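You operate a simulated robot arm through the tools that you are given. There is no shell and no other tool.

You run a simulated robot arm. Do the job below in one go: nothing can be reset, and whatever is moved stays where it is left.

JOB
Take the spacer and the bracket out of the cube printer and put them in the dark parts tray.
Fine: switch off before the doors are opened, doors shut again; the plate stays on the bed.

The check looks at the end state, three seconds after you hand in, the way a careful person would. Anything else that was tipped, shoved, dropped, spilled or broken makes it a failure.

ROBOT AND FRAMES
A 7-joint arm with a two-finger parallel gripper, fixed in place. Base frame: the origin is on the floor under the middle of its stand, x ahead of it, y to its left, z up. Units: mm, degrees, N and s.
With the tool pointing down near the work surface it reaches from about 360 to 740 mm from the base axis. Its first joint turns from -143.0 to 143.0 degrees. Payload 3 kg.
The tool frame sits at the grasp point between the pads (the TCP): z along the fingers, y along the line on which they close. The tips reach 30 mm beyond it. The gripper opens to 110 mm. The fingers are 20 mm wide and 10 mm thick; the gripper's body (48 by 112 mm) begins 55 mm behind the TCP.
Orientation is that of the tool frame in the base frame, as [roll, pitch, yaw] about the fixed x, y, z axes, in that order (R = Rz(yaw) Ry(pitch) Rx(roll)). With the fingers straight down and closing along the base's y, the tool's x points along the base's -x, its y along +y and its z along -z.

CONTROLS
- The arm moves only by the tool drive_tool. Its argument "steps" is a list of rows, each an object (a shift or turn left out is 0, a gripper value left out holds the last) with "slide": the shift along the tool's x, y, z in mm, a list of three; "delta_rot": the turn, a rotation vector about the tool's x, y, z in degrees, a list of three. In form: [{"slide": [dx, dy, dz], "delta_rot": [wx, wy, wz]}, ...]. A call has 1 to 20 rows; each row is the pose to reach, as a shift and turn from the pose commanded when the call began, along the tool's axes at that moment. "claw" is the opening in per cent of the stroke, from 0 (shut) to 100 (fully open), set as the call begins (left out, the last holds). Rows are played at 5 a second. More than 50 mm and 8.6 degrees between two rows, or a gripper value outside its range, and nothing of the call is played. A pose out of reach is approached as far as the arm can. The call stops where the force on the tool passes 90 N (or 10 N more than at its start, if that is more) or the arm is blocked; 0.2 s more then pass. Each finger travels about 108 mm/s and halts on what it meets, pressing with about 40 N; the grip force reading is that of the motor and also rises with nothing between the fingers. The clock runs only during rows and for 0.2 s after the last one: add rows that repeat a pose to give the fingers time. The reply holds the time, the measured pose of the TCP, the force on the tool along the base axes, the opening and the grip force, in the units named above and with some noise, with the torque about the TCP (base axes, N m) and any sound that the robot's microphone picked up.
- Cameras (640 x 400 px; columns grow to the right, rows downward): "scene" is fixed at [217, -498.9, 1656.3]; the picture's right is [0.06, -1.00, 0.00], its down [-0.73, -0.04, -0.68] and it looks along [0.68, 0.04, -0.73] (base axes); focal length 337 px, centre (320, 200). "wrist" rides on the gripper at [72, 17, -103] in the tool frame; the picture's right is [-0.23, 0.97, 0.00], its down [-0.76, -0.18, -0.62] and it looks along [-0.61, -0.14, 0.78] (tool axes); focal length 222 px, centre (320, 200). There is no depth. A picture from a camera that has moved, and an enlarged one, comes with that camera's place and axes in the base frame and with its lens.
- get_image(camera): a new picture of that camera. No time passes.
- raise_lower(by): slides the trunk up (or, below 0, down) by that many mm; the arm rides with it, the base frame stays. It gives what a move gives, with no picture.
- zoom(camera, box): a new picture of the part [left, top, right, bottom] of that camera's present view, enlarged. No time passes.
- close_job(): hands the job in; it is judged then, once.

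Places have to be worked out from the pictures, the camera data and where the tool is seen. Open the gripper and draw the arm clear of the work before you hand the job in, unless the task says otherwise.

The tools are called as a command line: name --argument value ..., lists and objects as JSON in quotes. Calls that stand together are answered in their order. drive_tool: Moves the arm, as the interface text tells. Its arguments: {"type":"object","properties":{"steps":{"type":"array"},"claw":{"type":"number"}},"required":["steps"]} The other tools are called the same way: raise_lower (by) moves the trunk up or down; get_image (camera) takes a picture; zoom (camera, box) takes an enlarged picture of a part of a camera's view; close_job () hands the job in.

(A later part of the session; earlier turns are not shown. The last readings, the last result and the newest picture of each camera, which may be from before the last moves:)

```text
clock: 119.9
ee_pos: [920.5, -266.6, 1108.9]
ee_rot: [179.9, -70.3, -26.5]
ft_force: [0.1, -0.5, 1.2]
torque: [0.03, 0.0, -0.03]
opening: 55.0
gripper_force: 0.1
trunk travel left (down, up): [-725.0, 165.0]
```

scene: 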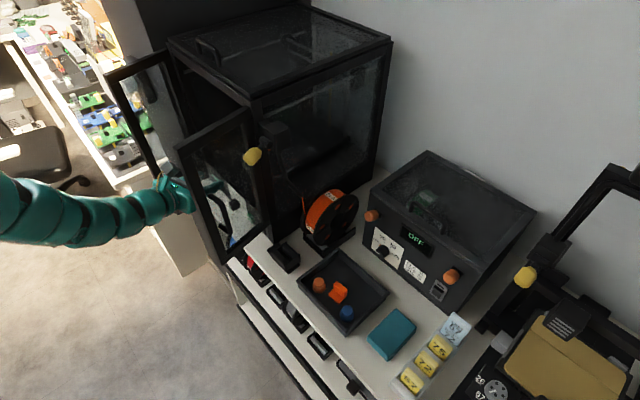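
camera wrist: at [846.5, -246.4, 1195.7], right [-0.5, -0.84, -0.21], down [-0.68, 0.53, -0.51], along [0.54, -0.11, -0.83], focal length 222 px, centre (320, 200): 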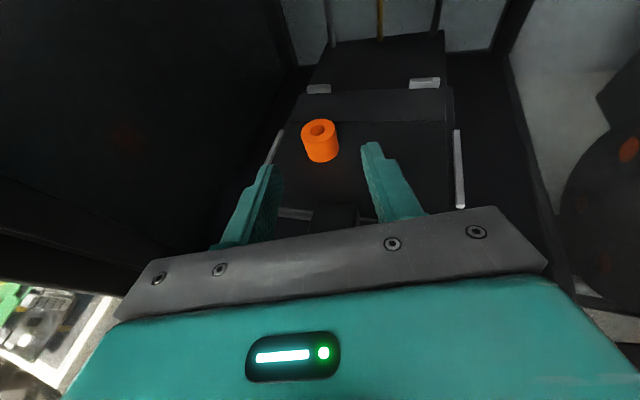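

Trunk at 725, still no flags. I refine the spacer's position from here.

zoom --camera "wrist" --box '[220, 80, 440, 240]'

```text
2.50 times, centred on (330, 160) of wrist
camera zoom: at [847.5, -248.7, 1212.3], right [-0.5, -0.84, -0.21], down [-0.67, 0.54, -0.51], along [0.54, -0.11, -0.83], focal length 555 px, centre (295, 300)
```

zoom: 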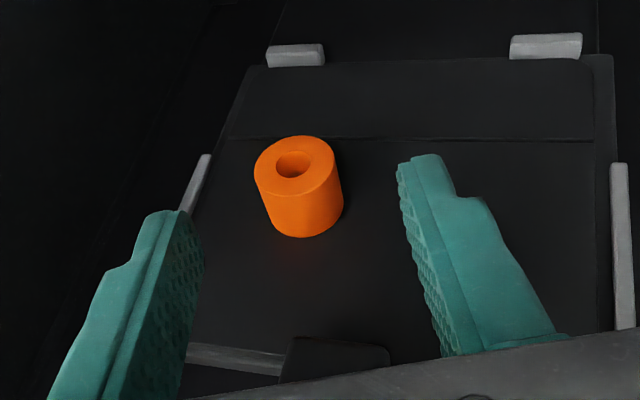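

Spacer centre refined to base (1002,-301), ~88 mm ahead and 5.6 mm left of the tool axis. I move 70 mm forward above it.

drive_tool --steps '[{"slide": [5, -2, 23]}, {"slide": [11, -4, 46]}, {"slide": [16, -5.6, 68.6]}]'

zoom --camera "wrist" --box '[220, 100, 440, 260]'

```text
clock: 120.7
ee_pos: [988.0, -290.4, 1102.4]
ee_rot: [-179.8, -70.3, -26.7]
ft_force: [0.2, 2.0, 0.1]
torque: [-0.03, 0.0, -0.05]
opening: 55.0
gripper_force: 0.0
trunk travel left (down, up): [-725.0, 165.0]
```

```text
2.50 times, centred on (330, 180) of wrist
camera zoom: at [914.9, -273.4, 1205.5], right [-0.5, -0.84, -0.22], down [-0.68, 0.53, -0.51], along [0.54, -0.11, -0.83], focal length 555 px, centre (295, 250)
```

zoom: 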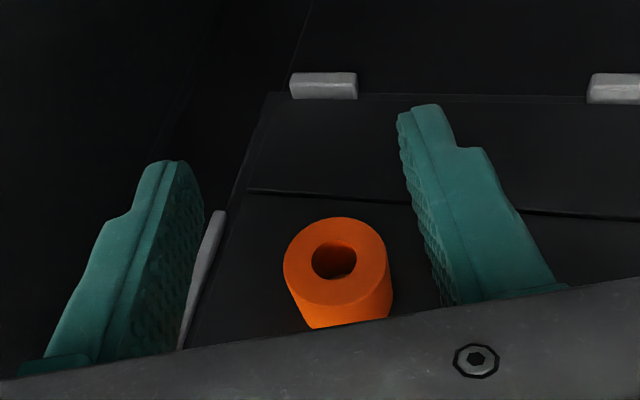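

Excellent reach (radius 1030, no flags). To keep the hand's underside away from the pull tab, a heading nearer −40° is better; that needs still more reach, so I back off 45 mm and lower the trunk further in the same alternating way.

drive_tool --steps '[{"slide": [-4, 2, -22]}, {"slide": [-6, 4, -45]}, {"slide": [-6, 4, -45]}]' --claw 45

raise_lower --by -50

drive_tool --steps '[{"slide": [24, 0, -8.5]}, {"slide": [47, 0, -17]}, {"slide": [47, 0, -17]}]'

```text
clock: 121.5
ee_pos: [946.0, -277.6, 1115.5]
ee_rot: [179.9, -70.4, -26.5]
ft_force: [0.4, -0.4, 0.6]
torque: [0.01, -0.01, 0.0]
opening: 49.7
gripper_force: 0.0
trunk travel left (down, up): [-725.0, 165.0]
```

```text
clock: 122.4
ee_pos: [945.3, -279.0, 1067.6]
ee_rot: [-180.0, -70.3, -26.6]
ft_force: [0.0, -1.0, -0.4]
torque: [0.03, -0.01, 0.02]
opening: 49.5
gripper_force: 0.1
trunk travel left (down, up): [-675.0, 215.0]
```

```text
clock: 123.2
ee_pos: [944.6, -278.0, 1118.3]
ee_rot: [-179.9, -70.4, -26.7]
ft_force: [0.9, 1.0, -0.5]
torque: [-0.01, -0.04, -0.01]
opening: 49.6
gripper_force: 0.1
trunk travel left (down, up): [-675.0, 215.0]
```

Still fine at trunk 675; one more round to 625.

raise_lower --by -50

drive_tool --steps '[{"slide": [20, 0, -7]}, {"slide": [40, 0, -14]}, {"slide": [40, 0, -14]}]'

drive_tool --steps '[{"delta_rot": [-4.2, 0, 1.5]}, {"delta_rot": [-8.4, 0, 3.0]}, {"delta_rot": [-12.6, 0, 4.5]}, {"delta_rot": [-12.6, 0, 4.5]}]'

zoom --camera "wrist" --box '[220, 80, 440, 240]'

```text
clock: 124.1
ee_pos: [944.2, -275.7, 1067.2]
ee_rot: [-179.9, -70.5, -26.6]
ft_force: [-1.1, -0.3, 0.5]
torque: [-0.01, -0.05, -0.03]
opening: 49.4
gripper_force: 0.0
trunk travel left (down, up): [-625.0, 265.0]
```

```text
clock: 124.9
ee_pos: [945.8, -277.8, 1109.1]
ee_rot: [-180.0, -70.3, -26.6]
ft_force: [0.2, -0.4, -0.9]
torque: [0.0, 0.0, 0.01]
opening: 49.5
gripper_force: 0.1
trunk travel left (down, up): [-625.0, 265.0]
```

```text
clock: 125.9
ee_pos: [945.7, -276.0, 1110.7]
ee_rot: [-179.8, -70.5, -40.2]
ft_force: [-0.9, -0.3, -0.4]
torque: [0.02, -0.03, -0.01]
opening: 49.4
gripper_force: 0.0
trunk travel left (down, up): [-625.0, 265.0]
```

```text
2.50 times, centred on (330, 160) of wrist
camera zoom: at [877.5, -242.4, 1212.6], right [-0.68, -0.7, -0.21], down [-0.53, 0.68, -0.51], along [0.5, -0.23, -0.83], focal length 555 px, centre (295, 300)
```

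zoom: 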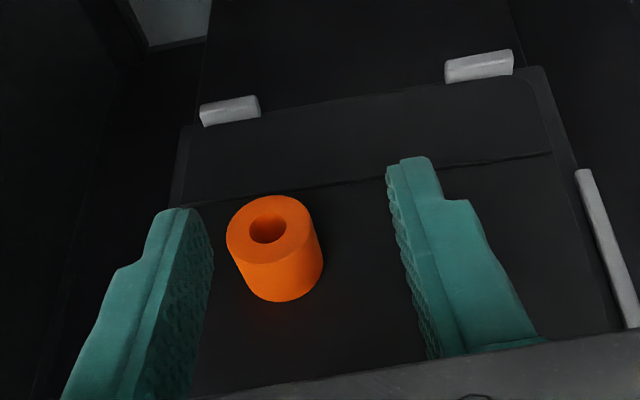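

Heading −40° at trunk 625 works without flags. Spacer is 57 mm ahead and 16 mm left of the axis: I shift left and forward to 14 mm short of its centre, still above it.

drive_tool --steps '[{"slide": [0, -8, 0]}, {"slide": [3, -16.3, 14]}, {"slide": [6, -16.3, 28]}, {"slide": [9.7, -16.3, 42.2]}]'

zoom --camera "wrist" --box '[220, 100, 440, 260]'

```text
clock: 126.9
ee_pos: [979.1, -285.6, 1105.7]
ee_rot: [-179.7, -70.4, -40.0]
ft_force: [1.1, 1.1, 0.1]
torque: [-0.03, 0.01, -0.05]
opening: 49.7
gripper_force: 0.1
out of reach, approached as far as the arm can: row 4
trunk travel left (down, up): [-625.0, 265.0]
```

```text
2.50 times, centred on (330, 180) of wrist
camera zoom: at [910.3, -251.0, 1207.3], right [-0.68, -0.7, -0.22], down [-0.53, 0.68, -0.51], along [0.5, -0.23, -0.83], focal length 555 px, centre (295, 250)
```

zoom: 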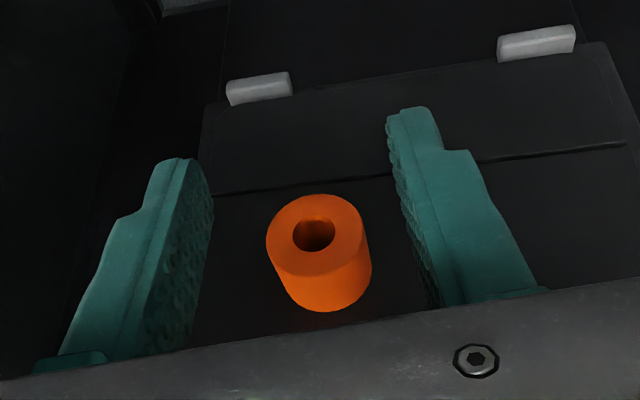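

At heading −40° the reach ends 25 mm short of the spacer's centre. The tab's left edge measures u≈468, so I can use heading −35° (a bit more reach) and still clear it; I rotate and move ~10 mm forward.

drive_tool --steps '[{"slide": [0, 0, 0], "delta_rot": [2.4, 0.7, -0.9]}, {"slide": [0, 0.8, 0], "delta_rot": [4.7, 1.5, -1.7]}, {"slide": [1, 0.8, 4], "delta_rot": [4.7, 1.5, -1.7]}, {"slide": [3, 0.8, 9], "delta_rot": [4.7, 1.5, -1.7]}]'

zoom --camera "wrist" --box '[220, 100, 440, 260]'

```text
clock: 127.9
ee_pos: [984.5, -293.8, 1102.5]
ee_rot: [179.7, -71.8, -34.7]
ft_force: [0.1, 0.8, 0.0]
torque: [-0.03, -0.01, 0.02]
opening: 49.3
gripper_force: 0.1
trunk travel left (down, up): [-625.0, 265.0]
```

```text
2.50 times, centred on (330, 180) of wrist
camera zoom: at [912.6, -264.0, 1203.5], right [-0.62, -0.76, -0.21], down [-0.58, 0.62, -0.53], along [0.53, -0.2, -0.82], focal length 555 px, centre (295, 250)
```

zoom: 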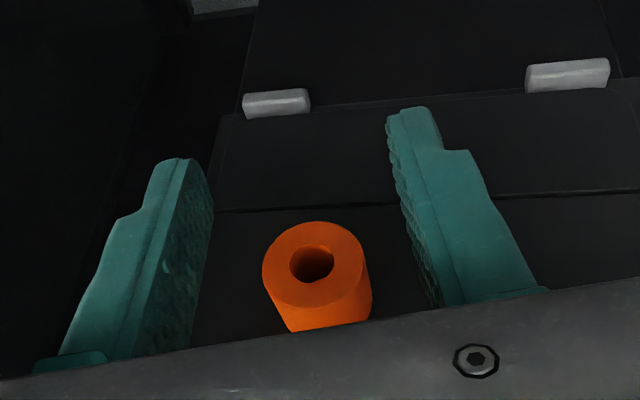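

No flags at radius 1027; spacer centre 15 mm ahead of the TCP. I shift 2.8 mm left and start descending.

drive_tool --steps '[{"slide": [0, -2.8, 0]}, {"slide": [-9.5, -2.8, 3.1]}, {"slide": [-19, -2.8, 6.2]}, {"slide": [-19, -2.8, 6.2]}]'

drive_tool --steps '[{"slide": [-4.75, 0, 1.6]}, {"slide": [-9.5, 0, 3.1]}, {"slide": [-9.5, 0, 3.1]}]'

zoom --camera "wrist" --box '[220, 100, 440, 260]'

```text
clock: 128.9
ee_pos: [985.9, -291.4, 1085.5]
ee_rot: [179.9, -72.0, -34.7]
ft_force: [-0.6, -0.7, 0.2]
torque: [0.02, 0.0, 0.03]
opening: 49.6
gripper_force: 0.1
trunk travel left (down, up): [-625.0, 265.0]
```

```text
clock: 129.7
ee_pos: [985.8, -291.8, 1077.9]
ee_rot: [179.9, -72.2, -34.9]
ft_force: [6.2, -1.8, 15.4]
torque: [0.49, 0.81, -0.09]
opening: 49.8
gripper_force: 0.0
trunk travel left (down, up): [-625.0, 265.0]
```

```text
2.50 times, centred on (330, 180) of wrist
camera zoom: at [912.5, -261.1, 1178.2], right [-0.62, -0.76, -0.22], down [-0.58, 0.62, -0.53], along [0.54, -0.2, -0.82], focal length 555 px, centre (295, 250)
```

zoom: 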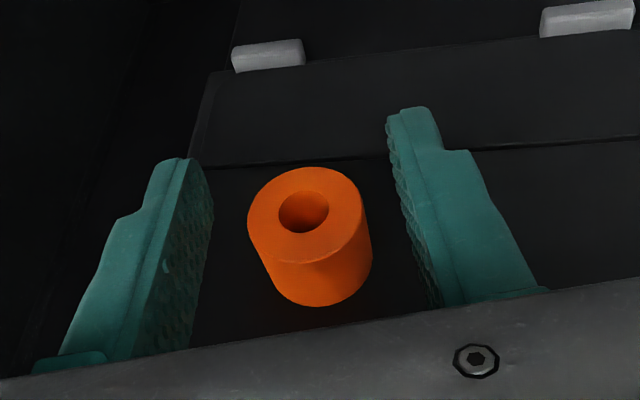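

Contact with the tab again (15 N): force lever puts it exactly over the pull tab, so the hand is ~50 mm deep underneath. New plan: straddle the spacer only with the fingertips at a steeper pitch (hand above the tab), slide it to the right where the bracket stood, and grip it there. First I rise.

drive_tool --steps '[{"slide": [9.5, 0, -3.1]}, {"slide": [24, 0, -7.8]}, {"slide": [24, 0, -7.8]}]'

drive_tool --steps '[{"slide": [0, 0, -2], "delta_rot": [2.2, -3.3, -0.7]}, {"slide": [0, 0, -4], "delta_rot": [4.4, -6.6, -1.4]}, {"slide": [0, 0, -6], "delta_rot": [6.6, -10, -2.2]}, {"slide": [0, 0, -6], "delta_rot": [6.6, -10, -2.2]}]' --claw 41

zoom --camera "wrist" --box '[220, 100, 440, 260]'

```text
clock: 130.5
ee_pos: [986.7, -290.4, 1098.7]
ee_rot: [179.8, -71.9, -34.7]
ft_force: [-0.1, 0.0, 0.3]
torque: [-0.03, 0.02, -0.01]
opening: 49.5
gripper_force: 0.0
trunk travel left (down, up): [-625.0, 265.0]
```

```text
clock: 131.5
ee_pos: [981.2, -287.5, 1099.9]
ee_rot: [-178.9, -61.9, -28.9]
ft_force: [0.1, 0.1, 0.7]
torque: [-0.01, 0.0, 0.01]
opening: 44.9
gripper_force: 0.0
trunk travel left (down, up): [-625.0, 265.0]
```

```text
2.50 times, centred on (330, 180) of wrist
camera zoom: at [922.7, -275.8, 1213.0], right [-0.55, -0.81, -0.21], down [-0.72, 0.59, -0.38], along [0.43, -0.06, -0.9], focal length 555 px, centre (295, 250)
```

zoom: 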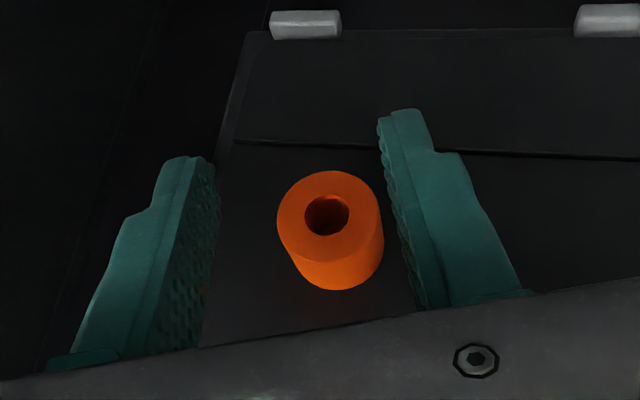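

No flags at 28° pitch with the spacer centre 23 mm ahead — even a direct fingertip grip seems possible with the hand above the tab. I move 5 mm forward, 2.8 mm right and descend in force-checked steps.

drive_tool --steps '[{"slide": [2.4, 2.8, 4.4]}, {"slide": [-6.4, 2.8, 9]}, {"slide": [-14, 2.8, 13.2]}, {"slide": [-14, 2.8, 13.2]}]'

drive_tool --steps '[{"slide": [-4.4, 0, 2.4]}, {"slide": [-4.4, 0, 2.4]}]'

zoom --camera "wrist" --box '[220, 100, 440, 260]'

```text
clock: 132.5
ee_pos: [984.0, -291.2, 1082.7]
ee_rot: [-179.0, -62.0, -29.0]
ft_force: [0.5, 0.0, -1.1]
torque: [-0.03, 0.02, -0.03]
opening: 45.5
gripper_force: 0.1
trunk travel left (down, up): [-625.0, 265.0]
```

```text
clock: 133.1
ee_pos: [984.9, -291.5, 1077.5]
ee_rot: [-178.9, -61.9, -29.0]
ft_force: [0.1, 0.7, -0.1]
torque: [-0.01, 0.02, 0.0]
opening: 45.1
gripper_force: 0.1
trunk travel left (down, up): [-625.0, 265.0]
```

```text
2.50 times, centred on (330, 180) of wrist
camera zoom: at [925.2, -280.2, 1189.1], right [-0.55, -0.81, -0.21], down [-0.72, 0.59, -0.38], along [0.43, -0.06, -0.9], focal length 555 px, centre (295, 250)
```

zoom: 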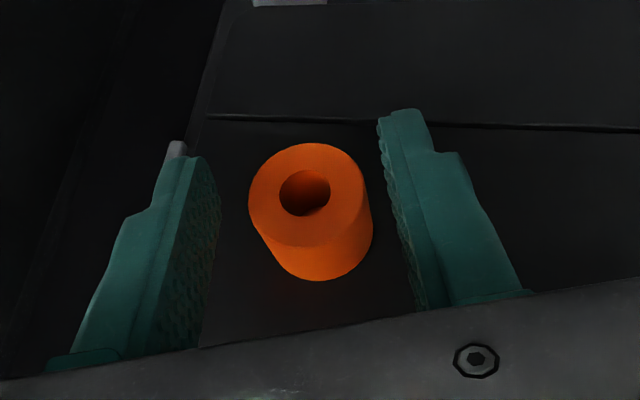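

No contact at 1077.5. Two more small steps down.

drive_tool --steps '[{"slide": [-2.6, 1.2, 1.4]}, {"slide": [-2.6, 1.2, 1.4]}]'

drive_tool --steps '[{"slide": [-2.6, 0, 1.4]}, {"slide": [-2.6, 0, 1.4]}]'

```text
clock: 133.7
ee_pos: [984.4, -292.2, 1074.3]
ee_rot: [-179.0, -61.9, -29.1]
ft_force: [-0.1, -0.4, -0.3]
torque: [-0.01, 0.01, -0.02]
opening: 44.9
gripper_force: 0.1
trunk travel left (down, up): [-625.0, 265.0]
```

```text
clock: 134.3
ee_pos: [983.1, -293.8, 1071.3]
ee_rot: [-178.9, -62.0, -29.0]
ft_force: [0.4, -0.6, 0.0]
torque: [0.01, 0.04, 0.02]
opening: 45.1
gripper_force: 0.1
trunk travel left (down, up): [-625.0, 265.0]
```

Still free at 1071. One more 2 mm step.

drive_tool --steps '[{"slide": [-1.9, 0, 1.0]}, {"slide": [-1.9, 0, 1.0]}]'

drive_tool --steps '[{"slide": [-1.9, 0, 1.0]}, {"slide": [-1.9, 0, 1.0]}]'

get_image --camera "wrist"

```text
clock: 134.9
ee_pos: [984.7, -293.4, 1068.4]
ee_rot: [-178.9, -61.9, -29.0]
ft_force: [-0.7, -0.3, 0.1]
torque: [0.0, -0.03, 0.0]
opening: 45.0
gripper_force: 0.1
trunk travel left (down, up): [-625.0, 265.0]
```

```text
clock: 135.5
ee_pos: [983.6, -292.9, 1066.3]
ee_rot: [-178.9, -62.0, -29.0]
ft_force: [0.3, -0.1, 1.3]
torque: [0.02, -0.01, -0.01]
opening: 44.8
gripper_force: 0.0
trunk travel left (down, up): [-625.0, 265.0]
```

```text
taken
camera wrist: at [924.7, -281.5, 1179.0], right [-0.55, -0.81, -0.21], down [-0.72, 0.59, -0.38], along [0.43, -0.06, -0.9], focal length 222 px, centre (320, 200)
```

wrist: 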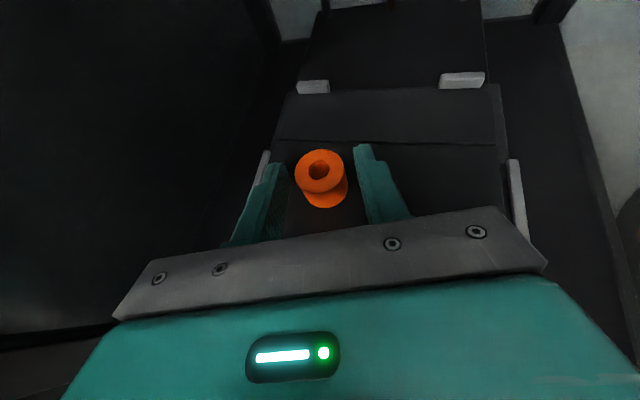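

No contact at 1066; fingers now overlap ~11 mm of the spacer's height. I close on it.

drive_tool --steps '[{"slide": [0, 0, 0]}, {"slide": [0, 0, 0]}, {"slide": [0, 0, 0]}, {"slide": [0, 0, 0]}]' --claw 0

zoom --camera "wrist" --box '[220, 100, 440, 260]'

```text
clock: 136.5
ee_pos: [984.2, -292.9, 1066.2]
ee_rot: [-178.9, -61.9, -29.0]
ft_force: [1.4, 0.1, 0.3]
torque: [0.0, -0.02, -0.01]
opening: 28.6
gripper_force: 40.3
trunk travel left (down, up): [-625.0, 265.0]
```

```text
2.50 times, centred on (330, 180) of wrist
camera zoom: at [924.7, -281.4, 1179.1], right [-0.55, -0.81, -0.21], down [-0.72, 0.59, -0.38], along [0.43, -0.06, -0.9], focal length 555 px, centre (295, 250)
```

zoom: 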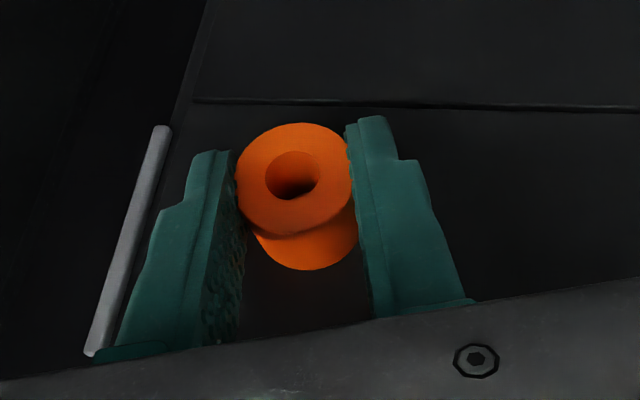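

Gripped at 28.6 mm. I lift slowly.

drive_tool --steps '[{"slide": [2.6, 0, -1.4]}, {"slide": [5.3, 0, -2.8]}, {"slide": [9, 0, -4.7]}, {"slide": [13, 0, -7]}]'

zoom --camera "wrist" --box '[220, 100, 440, 260]'

```text
clock: 137.5
ee_pos: [984.8, -293.5, 1082.4]
ee_rot: [-178.9, -61.9, -28.9]
ft_force: [-0.4, -0.6, 0.4]
torque: [-0.06, 0.0, 0.0]
opening: 28.3
gripper_force: 40.4
trunk travel left (down, up): [-625.0, 265.0]
```

```text
2.50 times, centred on (330, 180) of wrist
camera zoom: at [925.4, -281.5, 1194.5], right [-0.55, -0.81, -0.21], down [-0.72, 0.59, -0.38], along [0.43, -0.06, -0.9], focal length 555 px, centre (295, 250)
```

zoom: 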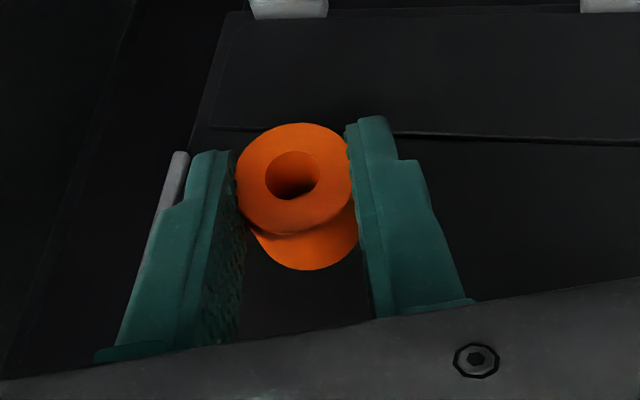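

The spacer is lifted off the plate. I raise it further and retreat ~40 mm, flattening the pitch a little.

drive_tool --steps '[{"slide": [13, 0, -7]}, {"slide": [26, 0, -14]}, {"slide": [20, 2, -30], "delta_rot": [0, 3, 0]}, {"slide": [12, 4, -48], "delta_rot": [0, 6, 0]}, {"slide": [8, 4, -56], "delta_rot": [0, 8, 0]}]'

get_image --camera "wrist"

```text
clock: 138.7
ee_pos: [943.7, -276.0, 1116.7]
ee_rot: [-178.8, -70.0, -29.1]
ft_force: [0.5, 1.0, -0.3]
torque: [-0.03, -0.02, -0.03]
opening: 28.4
gripper_force: 39.6
trunk travel left (down, up): [-625.0, 265.0]
```

```text
taken
camera wrist: at [870.8, -256.4, 1219.0], right [-0.53, -0.82, -0.22], down [-0.66, 0.56, -0.5], along [0.53, -0.12, -0.84], focal length 222 px, centre (320, 200)
```

wrist: 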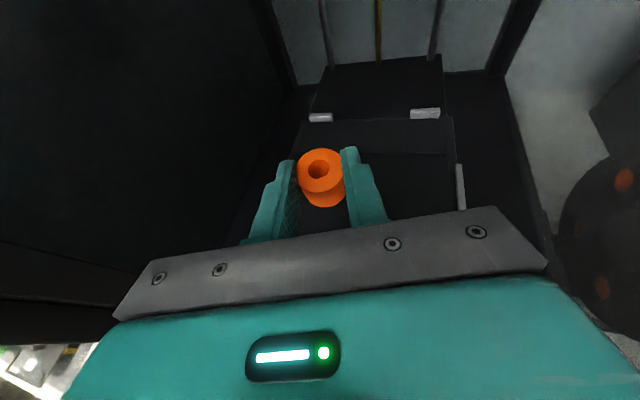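

Secure. I now alternate raising the trunk and lowering the arm while backing out, to avoid the posture limit.

raise_lower --by 45

drive_tool --steps '[{"slide": [-21, 0, 8]}, {"slide": [-45, 0, 5]}, {"slide": [-47, 1, -2]}]'

raise_lower --by 45

drive_tool --steps '[{"slide": [-21, 0, 8]}, {"slide": [-45, 0, 5]}, {"slide": [-47, 1, -2]}]'

```text
clock: 139.6
ee_pos: [943.5, -276.5, 1159.9]
ee_rot: [-178.5, -69.9, -29.4]
ft_force: [-0.1, 0.8, 0.3]
torque: [-0.02, -0.02, -0.03]
opening: 28.2
gripper_force: 40.1
trunk travel left (down, up): [-670.0, 220.0]
```

```text
clock: 140.4
ee_pos: [928.5, -267.7, 1117.7]
ee_rot: [-178.5, -70.0, -29.4]
ft_force: [-0.5, 0.8, 0.5]
torque: [0.0, -0.01, 0.01]
opening: 29.4
gripper_force: 39.7
trunk travel left (down, up): [-670.0, 220.0]
```

```text
clock: 141.3
ee_pos: [929.0, -268.8, 1161.0]
ee_rot: [-178.6, -69.9, -29.4]
ft_force: [0.1, 0.2, -0.6]
torque: [0.04, 0.01, 0.01]
opening: 29.5
gripper_force: 39.8
trunk travel left (down, up): [-715.0, 175.0]
```

```text
clock: 142.1
ee_pos: [913.3, -259.8, 1119.8]
ee_rot: [-178.4, -69.9, -29.5]
ft_force: [0.1, 0.1, -0.7]
torque: [-0.01, -0.01, -0.01]
opening: 29.5
gripper_force: 39.7
trunk travel left (down, up): [-715.0, 175.0]
```

Continuing the same alternation.

raise_lower --by 45

drive_tool --steps '[{"slide": [-21, 0, 8]}, {"slide": [-45, 0, 5]}, {"slide": [-48, 1, -6]}]'

raise_lower --by 45

drive_tool --steps '[{"slide": [-21, 0, 8]}, {"slide": [-45, 0, 5]}, {"slide": [-49, 1, -8]}]'

get_image --camera "wrist"

```text
clock: 142.9
ee_pos: [913.2, -259.1, 1163.9]
ee_rot: [-178.5, -70.0, -29.5]
ft_force: [-0.2, 0.8, -1.2]
torque: [0.0, -0.01, 0.02]
opening: 29.6
gripper_force: 39.5
trunk travel left (down, up): [-760.0, 130.0]
```

```text
clock: 143.8
ee_pos: [899.0, -249.8, 1117.5]
ee_rot: [-178.6, -69.8, -29.5]
ft_force: [-0.8, 0.2, -0.9]
torque: [-0.05, 0.01, 0.0]
opening: 29.5
gripper_force: 40.1
out of reach, approached as far as the arm can: row 3
trunk travel left (down, up): [-760.0, 130.0]
```

```text
clock: 144.6
ee_pos: [899.0, -251.0, 1161.9]
ee_rot: [-178.7, -69.8, -29.4]
ft_force: [0.1, -0.2, 0.0]
torque: [-0.01, -0.02, 0.01]
opening: 29.6
gripper_force: 40.0
trunk travel left (down, up): [-805.0, 85.0]
```

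```text
clock: 145.4
ee_pos: [882.5, -242.2, 1119.2]
ee_rot: [-178.6, -69.9, -29.5]
ft_force: [0.7, 0.0, 0.0]
torque: [0.04, -0.01, 0.0]
opening: 29.6
gripper_force: 40.3
out of reach, approached as far as the arm can: row 3
trunk travel left (down, up): [-805.0, 85.0]
```

```text
taken
camera wrist: at [809.7, -222.7, 1222.1], right [-0.53, -0.82, -0.22], down [-0.66, 0.56, -0.5], along [0.53, -0.12, -0.84], focal length 222 px, centre (320, 200)
```

wrist: 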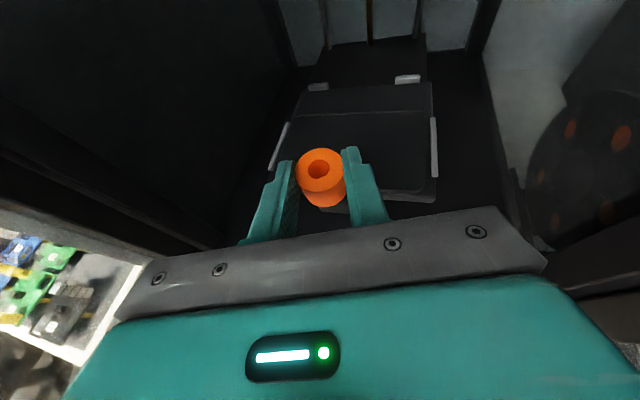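

Spacer still well held; the plate is in place. Two more rounds to bring the trunk to the top before backing out fully.

raise_lower --by 45

drive_tool --steps '[{"slide": [-21, 0, 8]}, {"slide": [-42, 0, 15]}, {"slide": [-42, 0, 15]}]'

raise_lower --by 40

drive_tool --steps '[{"slide": [-19, 0, 7]}, {"slide": [-37, 0, 13]}, {"slide": [-37, 0, 13]}]'

get_image --camera "wrist"

```text
clock: 146.3
ee_pos: [882.4, -241.9, 1164.3]
ee_rot: [-178.6, -69.9, -29.5]
ft_force: [-0.6, 1.2, -0.1]
torque: [0.04, 0.02, -0.03]
opening: 29.5
gripper_force: 39.8
trunk travel left (down, up): [-850.0, 40.0]
```

```text
clock: 147.1
ee_pos: [885.2, -241.8, 1120.4]
ee_rot: [-178.5, -69.9, -29.5]
ft_force: [0.3, 0.8, -0.2]
torque: [0.01, 0.0, -0.01]
opening: 29.5
gripper_force: 40.0
trunk travel left (down, up): [-850.0, 40.0]
```

```text
clock: 147.9
ee_pos: [884.0, -242.5, 1159.2]
ee_rot: [-178.7, -69.9, -29.3]
ft_force: [-1.5, 0.6, -0.2]
torque: [-0.02, -0.01, 0.03]
opening: 29.5
gripper_force: 40.0
trunk travel left (down, up): [-890.0, 0.0]
```

```text
clock: 148.7
ee_pos: [883.5, -240.9, 1119.1]
ee_rot: [-178.6, -69.9, -29.3]
ft_force: [0.0, 0.0, -1.2]
torque: [0.02, -0.03, -0.02]
opening: 29.3
gripper_force: 40.4
trunk travel left (down, up): [-890.0, 0.0]
```

```text
taken
camera wrist: at [811.3, -222.7, 1221.8], right [-0.53, -0.82, -0.22], down [-0.66, 0.56, -0.5], along [0.53, -0.12, -0.84], focal length 222 px, centre (320, 200)
```

wrist: 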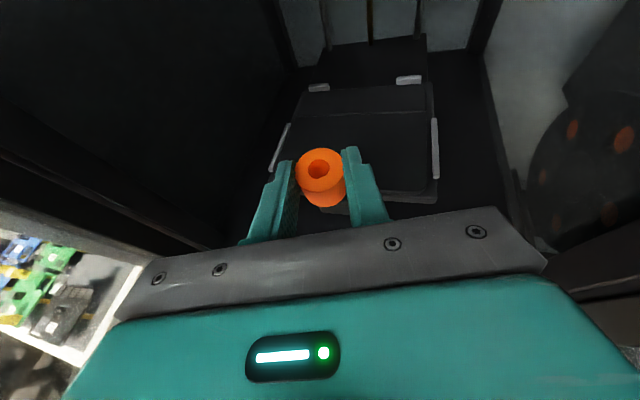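

Trunk at top. I back out of the printer, levelling the tool as I go.

drive_tool --steps '[{"slide": [-17, -10, -35], "delta_rot": [0, 4, 0]}, {"slide": [-34, -21, -70], "delta_rot": [0, 8, 0]}, {"slide": [-51, -31, -105], "delta_rot": [0, 12, 0]}, {"slide": [-68, -42, -140], "delta_rot": [0, 16, 0]}, {"slide": [-85, -52, -175], "delta_rot": [0, 20, 0]}]'

get_image --camera "wrist"

get_image --camera "scene"

```text
clock: 149.9
ee_pos: [741.7, -99.7, 1098.3]
ee_rot: [-76.2, -89.5, -131.9]
ft_force: [0.0, -0.6, -0.1]
torque: [0.02, -0.02, 0.01]
opening: 29.7
gripper_force: 39.7
out of reach, approached as far as the arm can: row 5
trunk travel left (down, up): [-890.0, 0.0]
```

```text
taken
camera wrist: at [642.7, -66.0, 1169.7], right [-0.46, -0.86, -0.24], down [-0.46, 0.46, -0.76], along [0.76, -0.24, -0.6], focal length 222 px, centre (320, 200)
```

wrist: 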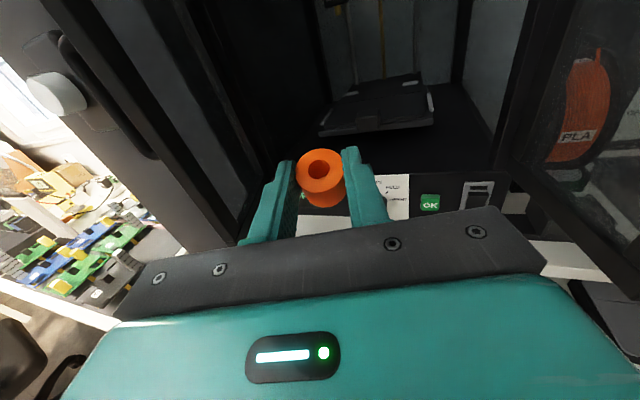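

```text
taken
```

scene: 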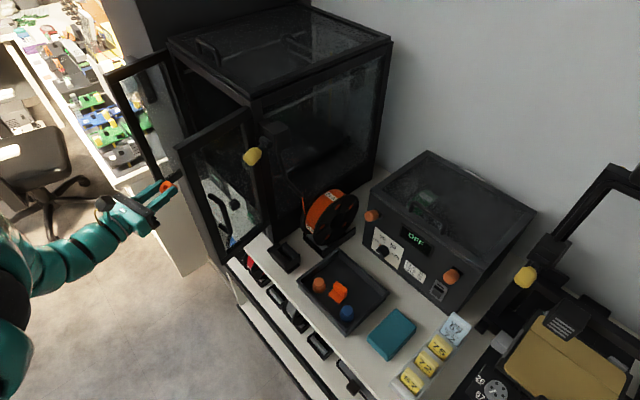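

Out with the spacer. Same route as before: first down and slightly right, turning the heading to −40°.

drive_tool --steps '[{"slide": [-20, 5, -7], "delta_rot": [-3, 0, 0]}, {"slide": [-40, 10, -14], "delta_rot": [-6, 0, 0]}, {"slide": [-60, 16, -21], "delta_rot": [-9, 0, 0]}, {"slide": [-80, 21, -28], "delta_rot": [-12, 0, 0]}]'

drive_tool --steps '[{"slide": [-20, 34, -12]}, {"slide": [-40, 68, -22]}, {"slide": [-58, 102, -28]}]'

get_image --camera "scene"

```text
clock: 150.9
ee_pos: [708.1, -106.2, 1017.7]
ee_rot: [-103.6, -89.5, -116.7]
ft_force: [-0.4, -0.2, 0.6]
torque: [-0.02, 0.0, 0.01]
opening: 29.6
gripper_force: 40.0
trunk travel left (down, up): [-890.0, 0.0]
```

```text
clock: 151.7
ee_pos: [622.5, -166.0, 959.4]
ee_rot: [-109.4, -89.4, -110.6]
ft_force: [0.1, -0.4, -0.1]
torque: [-0.02, 0.02, 0.01]
opening: 29.7
gripper_force: 40.0
trunk travel left (down, up): [-890.0, 0.0]
```

```text
taken
```

scene: 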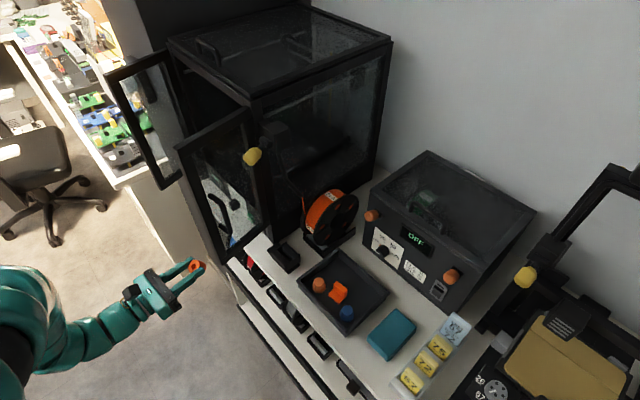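

On track. Next leg right, with a slight upward tilt to stay off the posture limit.

drive_tool --steps '[{"slide": [0, 40, 2], "delta_rot": [0, 4, 0]}, {"slide": [0, 80, 2], "delta_rot": [0, 8, 0]}, {"slide": [2, 118, 10], "delta_rot": [0, 12, 0]}, {"slide": [4, 158, 25], "delta_rot": [0, 15, 0]}, {"slide": [6, 198, 40], "delta_rot": [0, 15, 0]}, {"slide": [8, 238, 50], "delta_rot": [0, 15, 0]}]'

get_image --camera "wrist"

get_image --camera "scene"

```text
clock: 153.3
ee_pos: [334.3, -559.3, 966.9]
ee_rot: [-0.9, -75.0, 107.9]
ft_force: [0.3, 0.0, 0.4]
torque: [0.0, -0.03, -0.08]
opening: 29.5
gripper_force: 40.4
out of reach, approached as far as the arm can: row 2, 3, 4, 5
trunk travel left (down, up): [-890.0, 0.0]
stopped in row 6: the arm was blocked; the commanded pose is now the measured one
```

```text
taken
camera wrist: at [282.2, -451.4, 1010.4], right [-0.91, -0.34, -0.22], down [0.06, 0.44, -0.9], along [0.4, -0.83, -0.38], focal length 222 px, centre (320, 200)
```

wrist: 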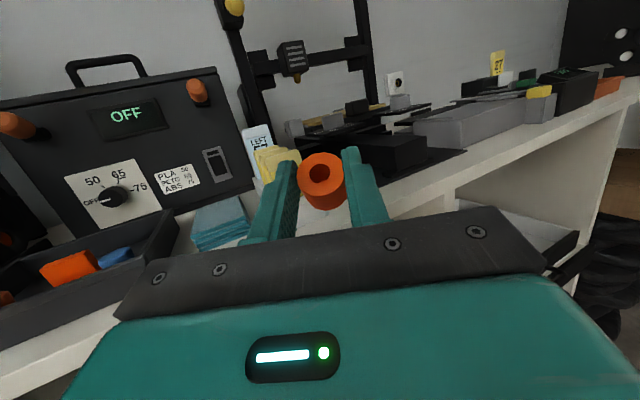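

```text
taken
```

scene: 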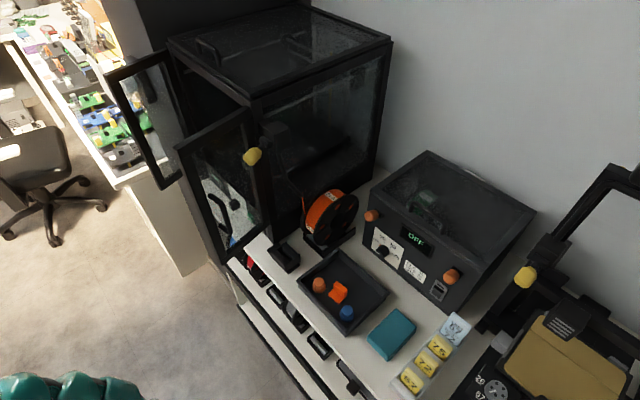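

The arm swung further right than commanded (another posture jump), but it hit nothing (forces ~0) and still holds the spacer. I turn the heading back and return left in moderate steps.

drive_tool --steps '[{"slide": [2, -12, -6], "delta_rot": [7, 0, 1.9]}, {"slide": [4, -25, -13], "delta_rot": [14, 0, 3.8]}, {"slide": [6, -40, -20], "delta_rot": [21, 0, 5.7]}, {"slide": [7.3, -53, -27], "delta_rot": [28, 0, 7.6]}]'

get_image --camera "scene"

```text
clock: 154.3
ee_pos: [365.1, -515.1, 957.8]
ee_rot: [-1.0, -73.8, 133.9]
ft_force: [0.3, 0.6, 0.2]
torque: [0.02, 0.03, 0.01]
opening: 29.3
gripper_force: 39.8
out of reach, approached as far as the arm can: row 2, 3, 4
trunk travel left (down, up): [-890.0, 0.0]
```

```text
taken
```

scene: 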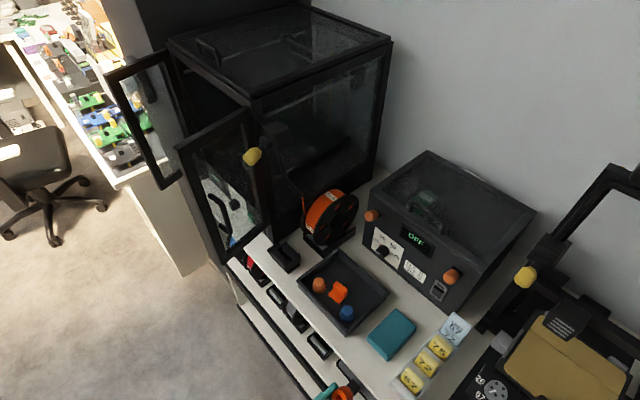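

Now at u≈-116, facing the shelf. I move left ~120 mm and 30 mm forward toward the tray's front, in small rows.

drive_tool --steps '[{"slide": [1, -30, 7]}, {"slide": [1, -60, 14]}]'

drive_tool --steps '[{"slide": [1, -30, 7]}, {"slide": [1, -60, 14]}]'

get_image --camera "wrist"

get_image --camera "scene"

```text
clock: 154.9
ee_pos: [417.8, -486.0, 962.6]
ee_rot: [-1.4, -74.0, 134.1]
ft_force: [0.0, 0.3, -0.7]
torque: [0.02, 0.02, 0.0]
opening: 29.6
gripper_force: 40.4
trunk travel left (down, up): [-890.0, 0.0]
```

```text
clock: 155.5
ee_pos: [471.1, -451.9, 966.6]
ee_rot: [-1.3, -74.0, 134.1]
ft_force: [1.1, 0.0, -0.6]
torque: [-0.03, 0.01, 0.01]
opening: 29.9
gripper_force: 39.5
trunk travel left (down, up): [-890.0, 0.0]
```

```text
taken
camera wrist: at [378.0, -376.1, 1007.3], right [-0.67, -0.71, -0.22], down [-0.13, 0.41, -0.9], along [0.73, -0.57, -0.37], focal length 222 px, centre (320, 200)
```

wrist: 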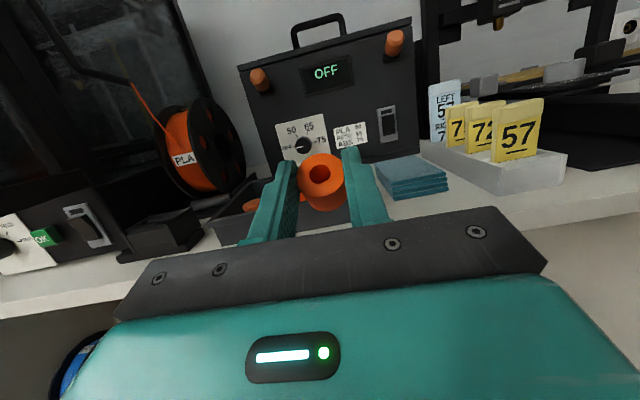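

```text
taken
```

scene: 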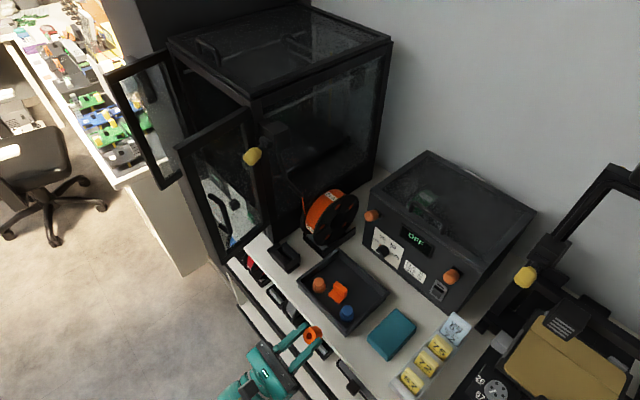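

Good, no flags here: u≈3, n≈653. I pitch down and advance over the tray's right half, keeping high.

drive_tool --steps '[{"slide": [8, 0, 8], "delta_rot": [0, -7, 0]}, {"slide": [12, -1, 22], "delta_rot": [0, -14, 0]}, {"slide": [8, -2, 45], "delta_rot": [0, -21, 0]}, {"slide": [2, -3, 75], "delta_rot": [0, -28, 0]}, {"slide": [-5, -3.6, 112], "delta_rot": [0, -35, 0]}]'

get_image --camera "wrist"

zoom --camera "scene" --box '[250, 210, 410, 350]'

```text
clock: 156.7
ee_pos: [570.6, -557.0, 978.0]
ee_rot: [-170.3, -72.2, -58.3]
ft_force: [1.8, 2.8, -4.3]
torque: [-0.35, -0.12, -0.22]
opening: 29.4
gripper_force: 39.5
out of reach, approached as far as the arm can: row 1, 2, 3, 4, 5
trunk travel left (down, up): [-890.0, 0.0]
```

```text
taken
camera wrist: at [502.6, -514.6, 1076.9], right [-0.77, -0.58, -0.27], down [-0.39, 0.76, -0.53], along [0.51, -0.3, -0.81], focal length 222 px, centre (320, 200)
```

wrist: 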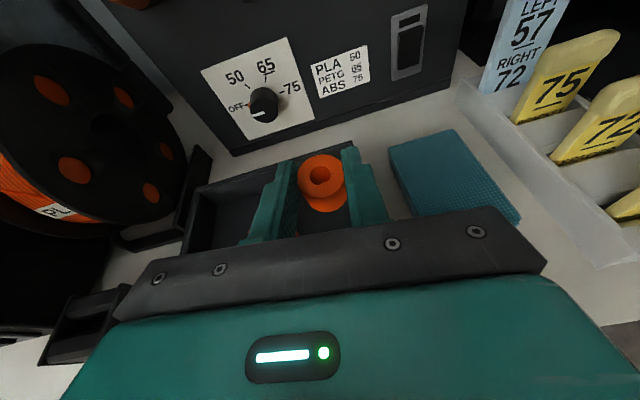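

```text
2.86 times, centred on (330, 280) of scene
camera zoom: at [217.0, -498.9, 1656.3], right [0.06, -1.0, 0.0], down [-0.73, -0.04, -0.68], along [0.68, 0.04, -0.73], focal length 963 px, centre (291, -29)
```

zoom: 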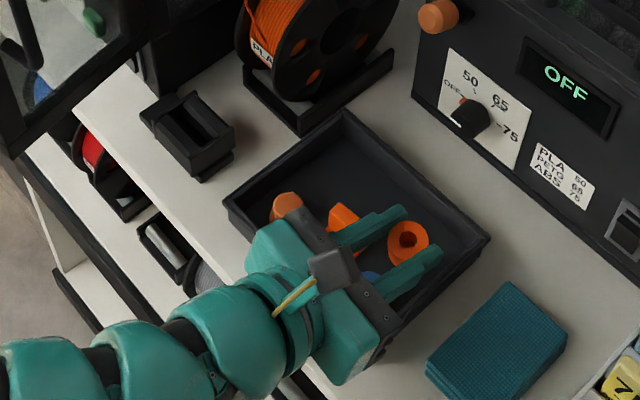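

It is over the tray's right half now (n≈797, u≈-3) with the spacer still held. I look closely before lowering.

zoom --camera "wrist" --box '[170, 120, 430, 280]'

zoom --camera "scene" --box '[310, 250, 400, 340]'

```text
2.46 times, centred on (300, 200) of wrist
camera zoom: at [502.6, -514.6, 1076.9], right [-0.77, -0.58, -0.27], down [-0.39, 0.76, -0.53], along [0.51, -0.3, -0.81], focal length 547 px, centre (369, 200)
```

zoom: 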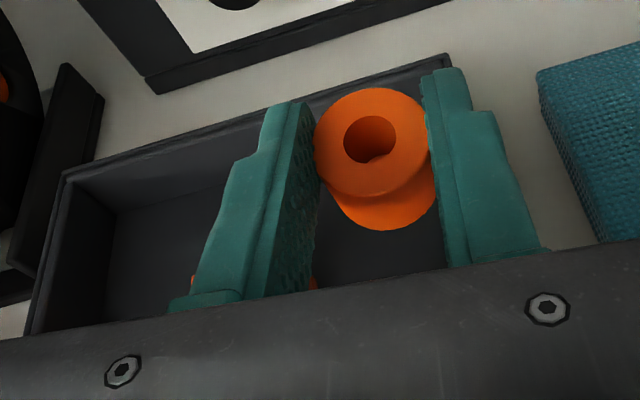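

```text
4.44 times, centred on (355, 295) of scene
camera zoom: at [217.0, -498.9, 1656.3], right [0.06, -1.0, 0.0], down [-0.73, -0.04, -0.68], along [0.68, 0.04, -0.73], focal length 1498 px, centre (164, -222)
```

zoom: 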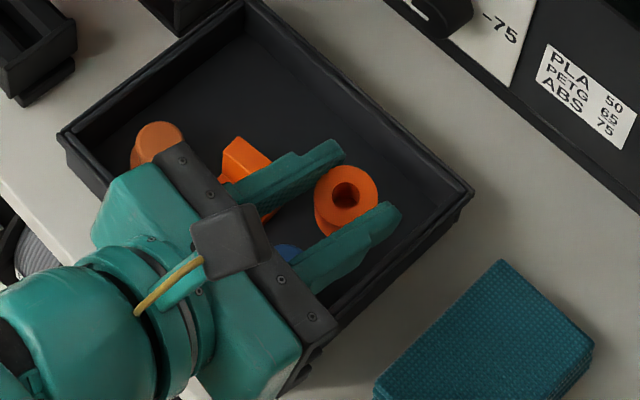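

The right finger is close to the tray's right wall; bracket's edge is ~8 mm left of the left finger. I shift 5 mm left and lower in force-checked steps.

drive_tool --steps '[{"slide": [0, -5, 0]}, {"slide": [-9.5, -5, 3]}, {"slide": [-19, -5, 6]}, {"slide": [-19, -5, 6]}]'

zoom --camera "wrist" --box '[170, 120, 430, 280]'

```text
clock: 157.7
ee_pos: [577.6, -549.7, 952.7]
ee_rot: [-178.9, -71.1, -48.2]
ft_force: [-0.7, 0.6, 0.3]
torque: [0.02, 0.04, -0.02]
opening: 29.8
gripper_force: 39.8
trunk travel left (down, up): [-890.0, 0.0]
```

```text
2.46 times, centred on (300, 200) of wrist
camera zoom: at [512.8, -507.0, 1054.3], right [-0.76, -0.61, -0.22], down [-0.44, 0.74, -0.52], along [0.48, -0.3, -0.83], focal length 547 px, centre (369, 200)
```

zoom: 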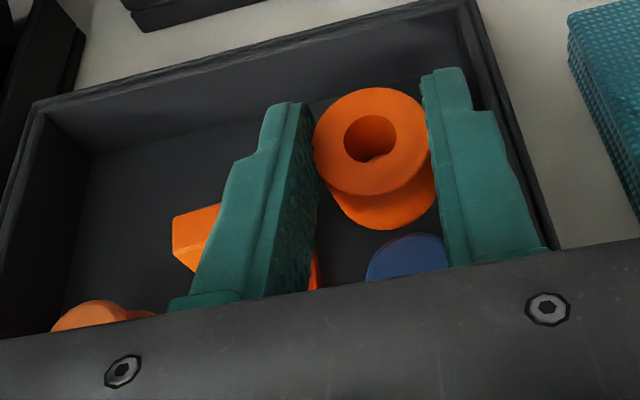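

Now u≈7, slightly too close to the bracket; I shift 3 mm right and continue lowering in steps.

drive_tool --steps '[{"slide": [0, 3, 0]}, {"slide": [-6, 3, 2]}, {"slide": [-11, 3, 3.7]}, {"slide": [-11, 3, 3.7]}]'

drive_tool --steps '[{"slide": [-4.7, 0, 1.6]}, {"slide": [-4.7, 0, 1.6]}]'

drive_tool --steps '[{"slide": [-3.8, 0, 1.3]}, {"slide": [-3.8, 0, 1.3]}]'

zoom --camera "wrist" --box '[170, 120, 430, 280]'

```text
clock: 158.7
ee_pos: [574.0, -553.8, 941.4]
ee_rot: [-178.9, -70.9, -48.1]
ft_force: [0.1, 0.1, 0.4]
torque: [0.0, 0.01, 0.01]
opening: 29.2
gripper_force: 40.1
trunk travel left (down, up): [-890.0, 0.0]
```

```text
clock: 159.3
ee_pos: [576.1, -553.2, 935.4]
ee_rot: [-178.8, -71.1, -48.1]
ft_force: [0.1, 0.9, -1.4]
torque: [0.03, -0.02, 0.02]
opening: 29.4
gripper_force: 40.0
trunk travel left (down, up): [-890.0, 0.0]
```

```text
clock: 159.9
ee_pos: [574.7, -553.3, 932.8]
ee_rot: [-178.9, -71.1, -48.2]
ft_force: [0.5, -0.2, -0.1]
torque: [0.02, 0.0, 0.01]
opening: 29.5
gripper_force: 40.4
trunk travel left (down, up): [-890.0, 0.0]
```

```text
2.46 times, centred on (300, 200) of wrist
camera zoom: at [511.0, -509.9, 1033.8], right [-0.76, -0.61, -0.22], down [-0.44, 0.74, -0.52], along [0.48, -0.3, -0.83], focal length 547 px, centre (369, 200)
```

zoom: 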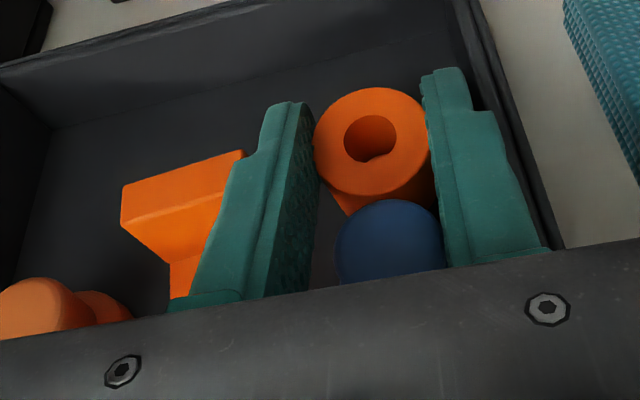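

All clear at z≈933: peg between the finger bases, bracket to the left. A few more millimetres down.

drive_tool --steps '[{"slide": [-2.8, 0, 1]}, {"slide": [-2.8, 0, 1]}]'

drive_tool --steps '[{"slide": [-1.9, 0, 0.7]}, {"slide": [-1.9, 0, 0.7]}]'

drive_tool --steps '[{"slide": [-1.9, 0, 0.7]}, {"slide": [-1.9, 0, 0.7]}]'

```text
clock: 160.5
ee_pos: [575.6, -554.0, 929.2]
ee_rot: [-178.9, -71.0, -48.1]
ft_force: [0.0, 0.3, 2.4]
torque: [-0.07, 0.0, -0.05]
opening: 29.8
gripper_force: 39.9
trunk travel left (down, up): [-890.0, 0.0]
```

```text
clock: 161.1
ee_pos: [574.1, -552.2, 927.5]
ee_rot: [-178.6, -71.3, -48.4]
ft_force: [2.3, -2.4, 15.3]
torque: [-0.18, -0.11, 0.01]
opening: 29.8
gripper_force: 40.0
trunk travel left (down, up): [-890.0, 0.0]
```

```text
clock: 161.7
ee_pos: [573.2, -551.9, 928.3]
ee_rot: [-178.6, -71.2, -48.5]
ft_force: [6.5, -4.4, 26.2]
torque: [-0.19, -0.18, 0.08]
opening: 29.6
gripper_force: 40.1
trunk travel left (down, up): [-890.0, 0.0]
```

The spacer's bottom touches the tray floor (26 N, contact ahead of the TCP). I ease up 2 mm and open to ~36 mm.

drive_tool --steps '[{"slide": [3, 0, -1]}, {"slide": [3, 0, -1]}, {"slide": [3, 0, -1]}, {"slide": [3, 0, -1]}]' --claw 32

zoom --camera "wrist" --box '[170, 120, 430, 280]'

```text
clock: 162.7
ee_pos: [574.9, -552.1, 927.2]
ee_rot: [-178.9, -71.1, -48.1]
ft_force: [3.0, 6.5, -3.0]
torque: [0.1, -0.09, -0.06]
opening: 31.7
gripper_force: 0.1
trunk travel left (down, up): [-890.0, 0.0]
```

```text
2.46 times, centred on (300, 200) of wrist
camera zoom: at [511.2, -509.4, 1028.7], right [-0.76, -0.61, -0.22], down [-0.44, 0.74, -0.52], along [0.48, -0.3, -0.83], focal length 547 px, centre (369, 200)
```

zoom: 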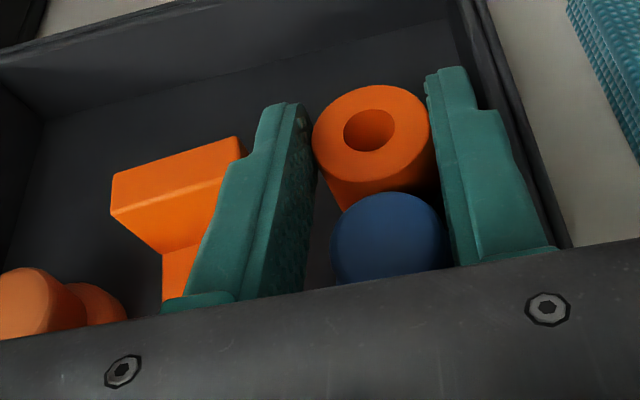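

The spacer now stands free on the floor; the right finger just touches the side wall, so the opening stopped at 31.7 mm. I lift slowly with a slight pitch-up and check.

drive_tool --steps '[{"slide": [4, -1, -1]}, {"slide": [8, -1, -2], "delta_rot": [0, 1, 0]}, {"slide": [13, -1, -4], "delta_rot": [0, 2, 0]}, {"slide": [18, -1, -6], "delta_rot": [0, 4, 0]}]'

zoom --camera "wrist" --box '[170, 120, 430, 280]'

```text
clock: 163.7
ee_pos: [572.4, -552.1, 947.4]
ee_rot: [-178.9, -75.1, -48.3]
ft_force: [-0.4, -0.4, 0.1]
torque: [0.03, -0.01, -0.02]
opening: 35.4
gripper_force: 0.1
trunk travel left (down, up): [-890.0, 0.0]
```

```text
2.46 times, centred on (300, 200) of wrist
camera zoom: at [505.6, -504.0, 1043.4], right [-0.75, -0.62, -0.22], down [-0.41, 0.71, -0.57], along [0.51, -0.34, -0.79], focal length 547 px, centre (369, 200)
```

zoom: 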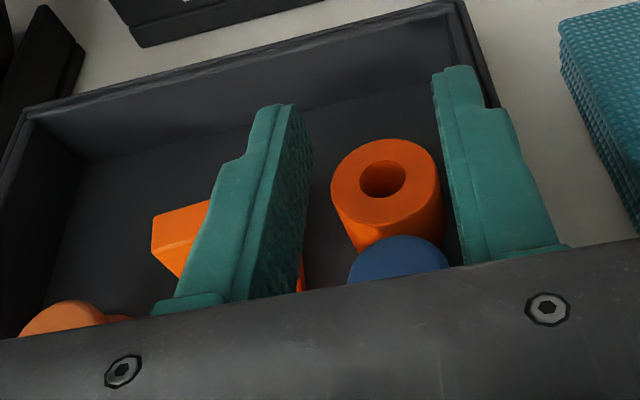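

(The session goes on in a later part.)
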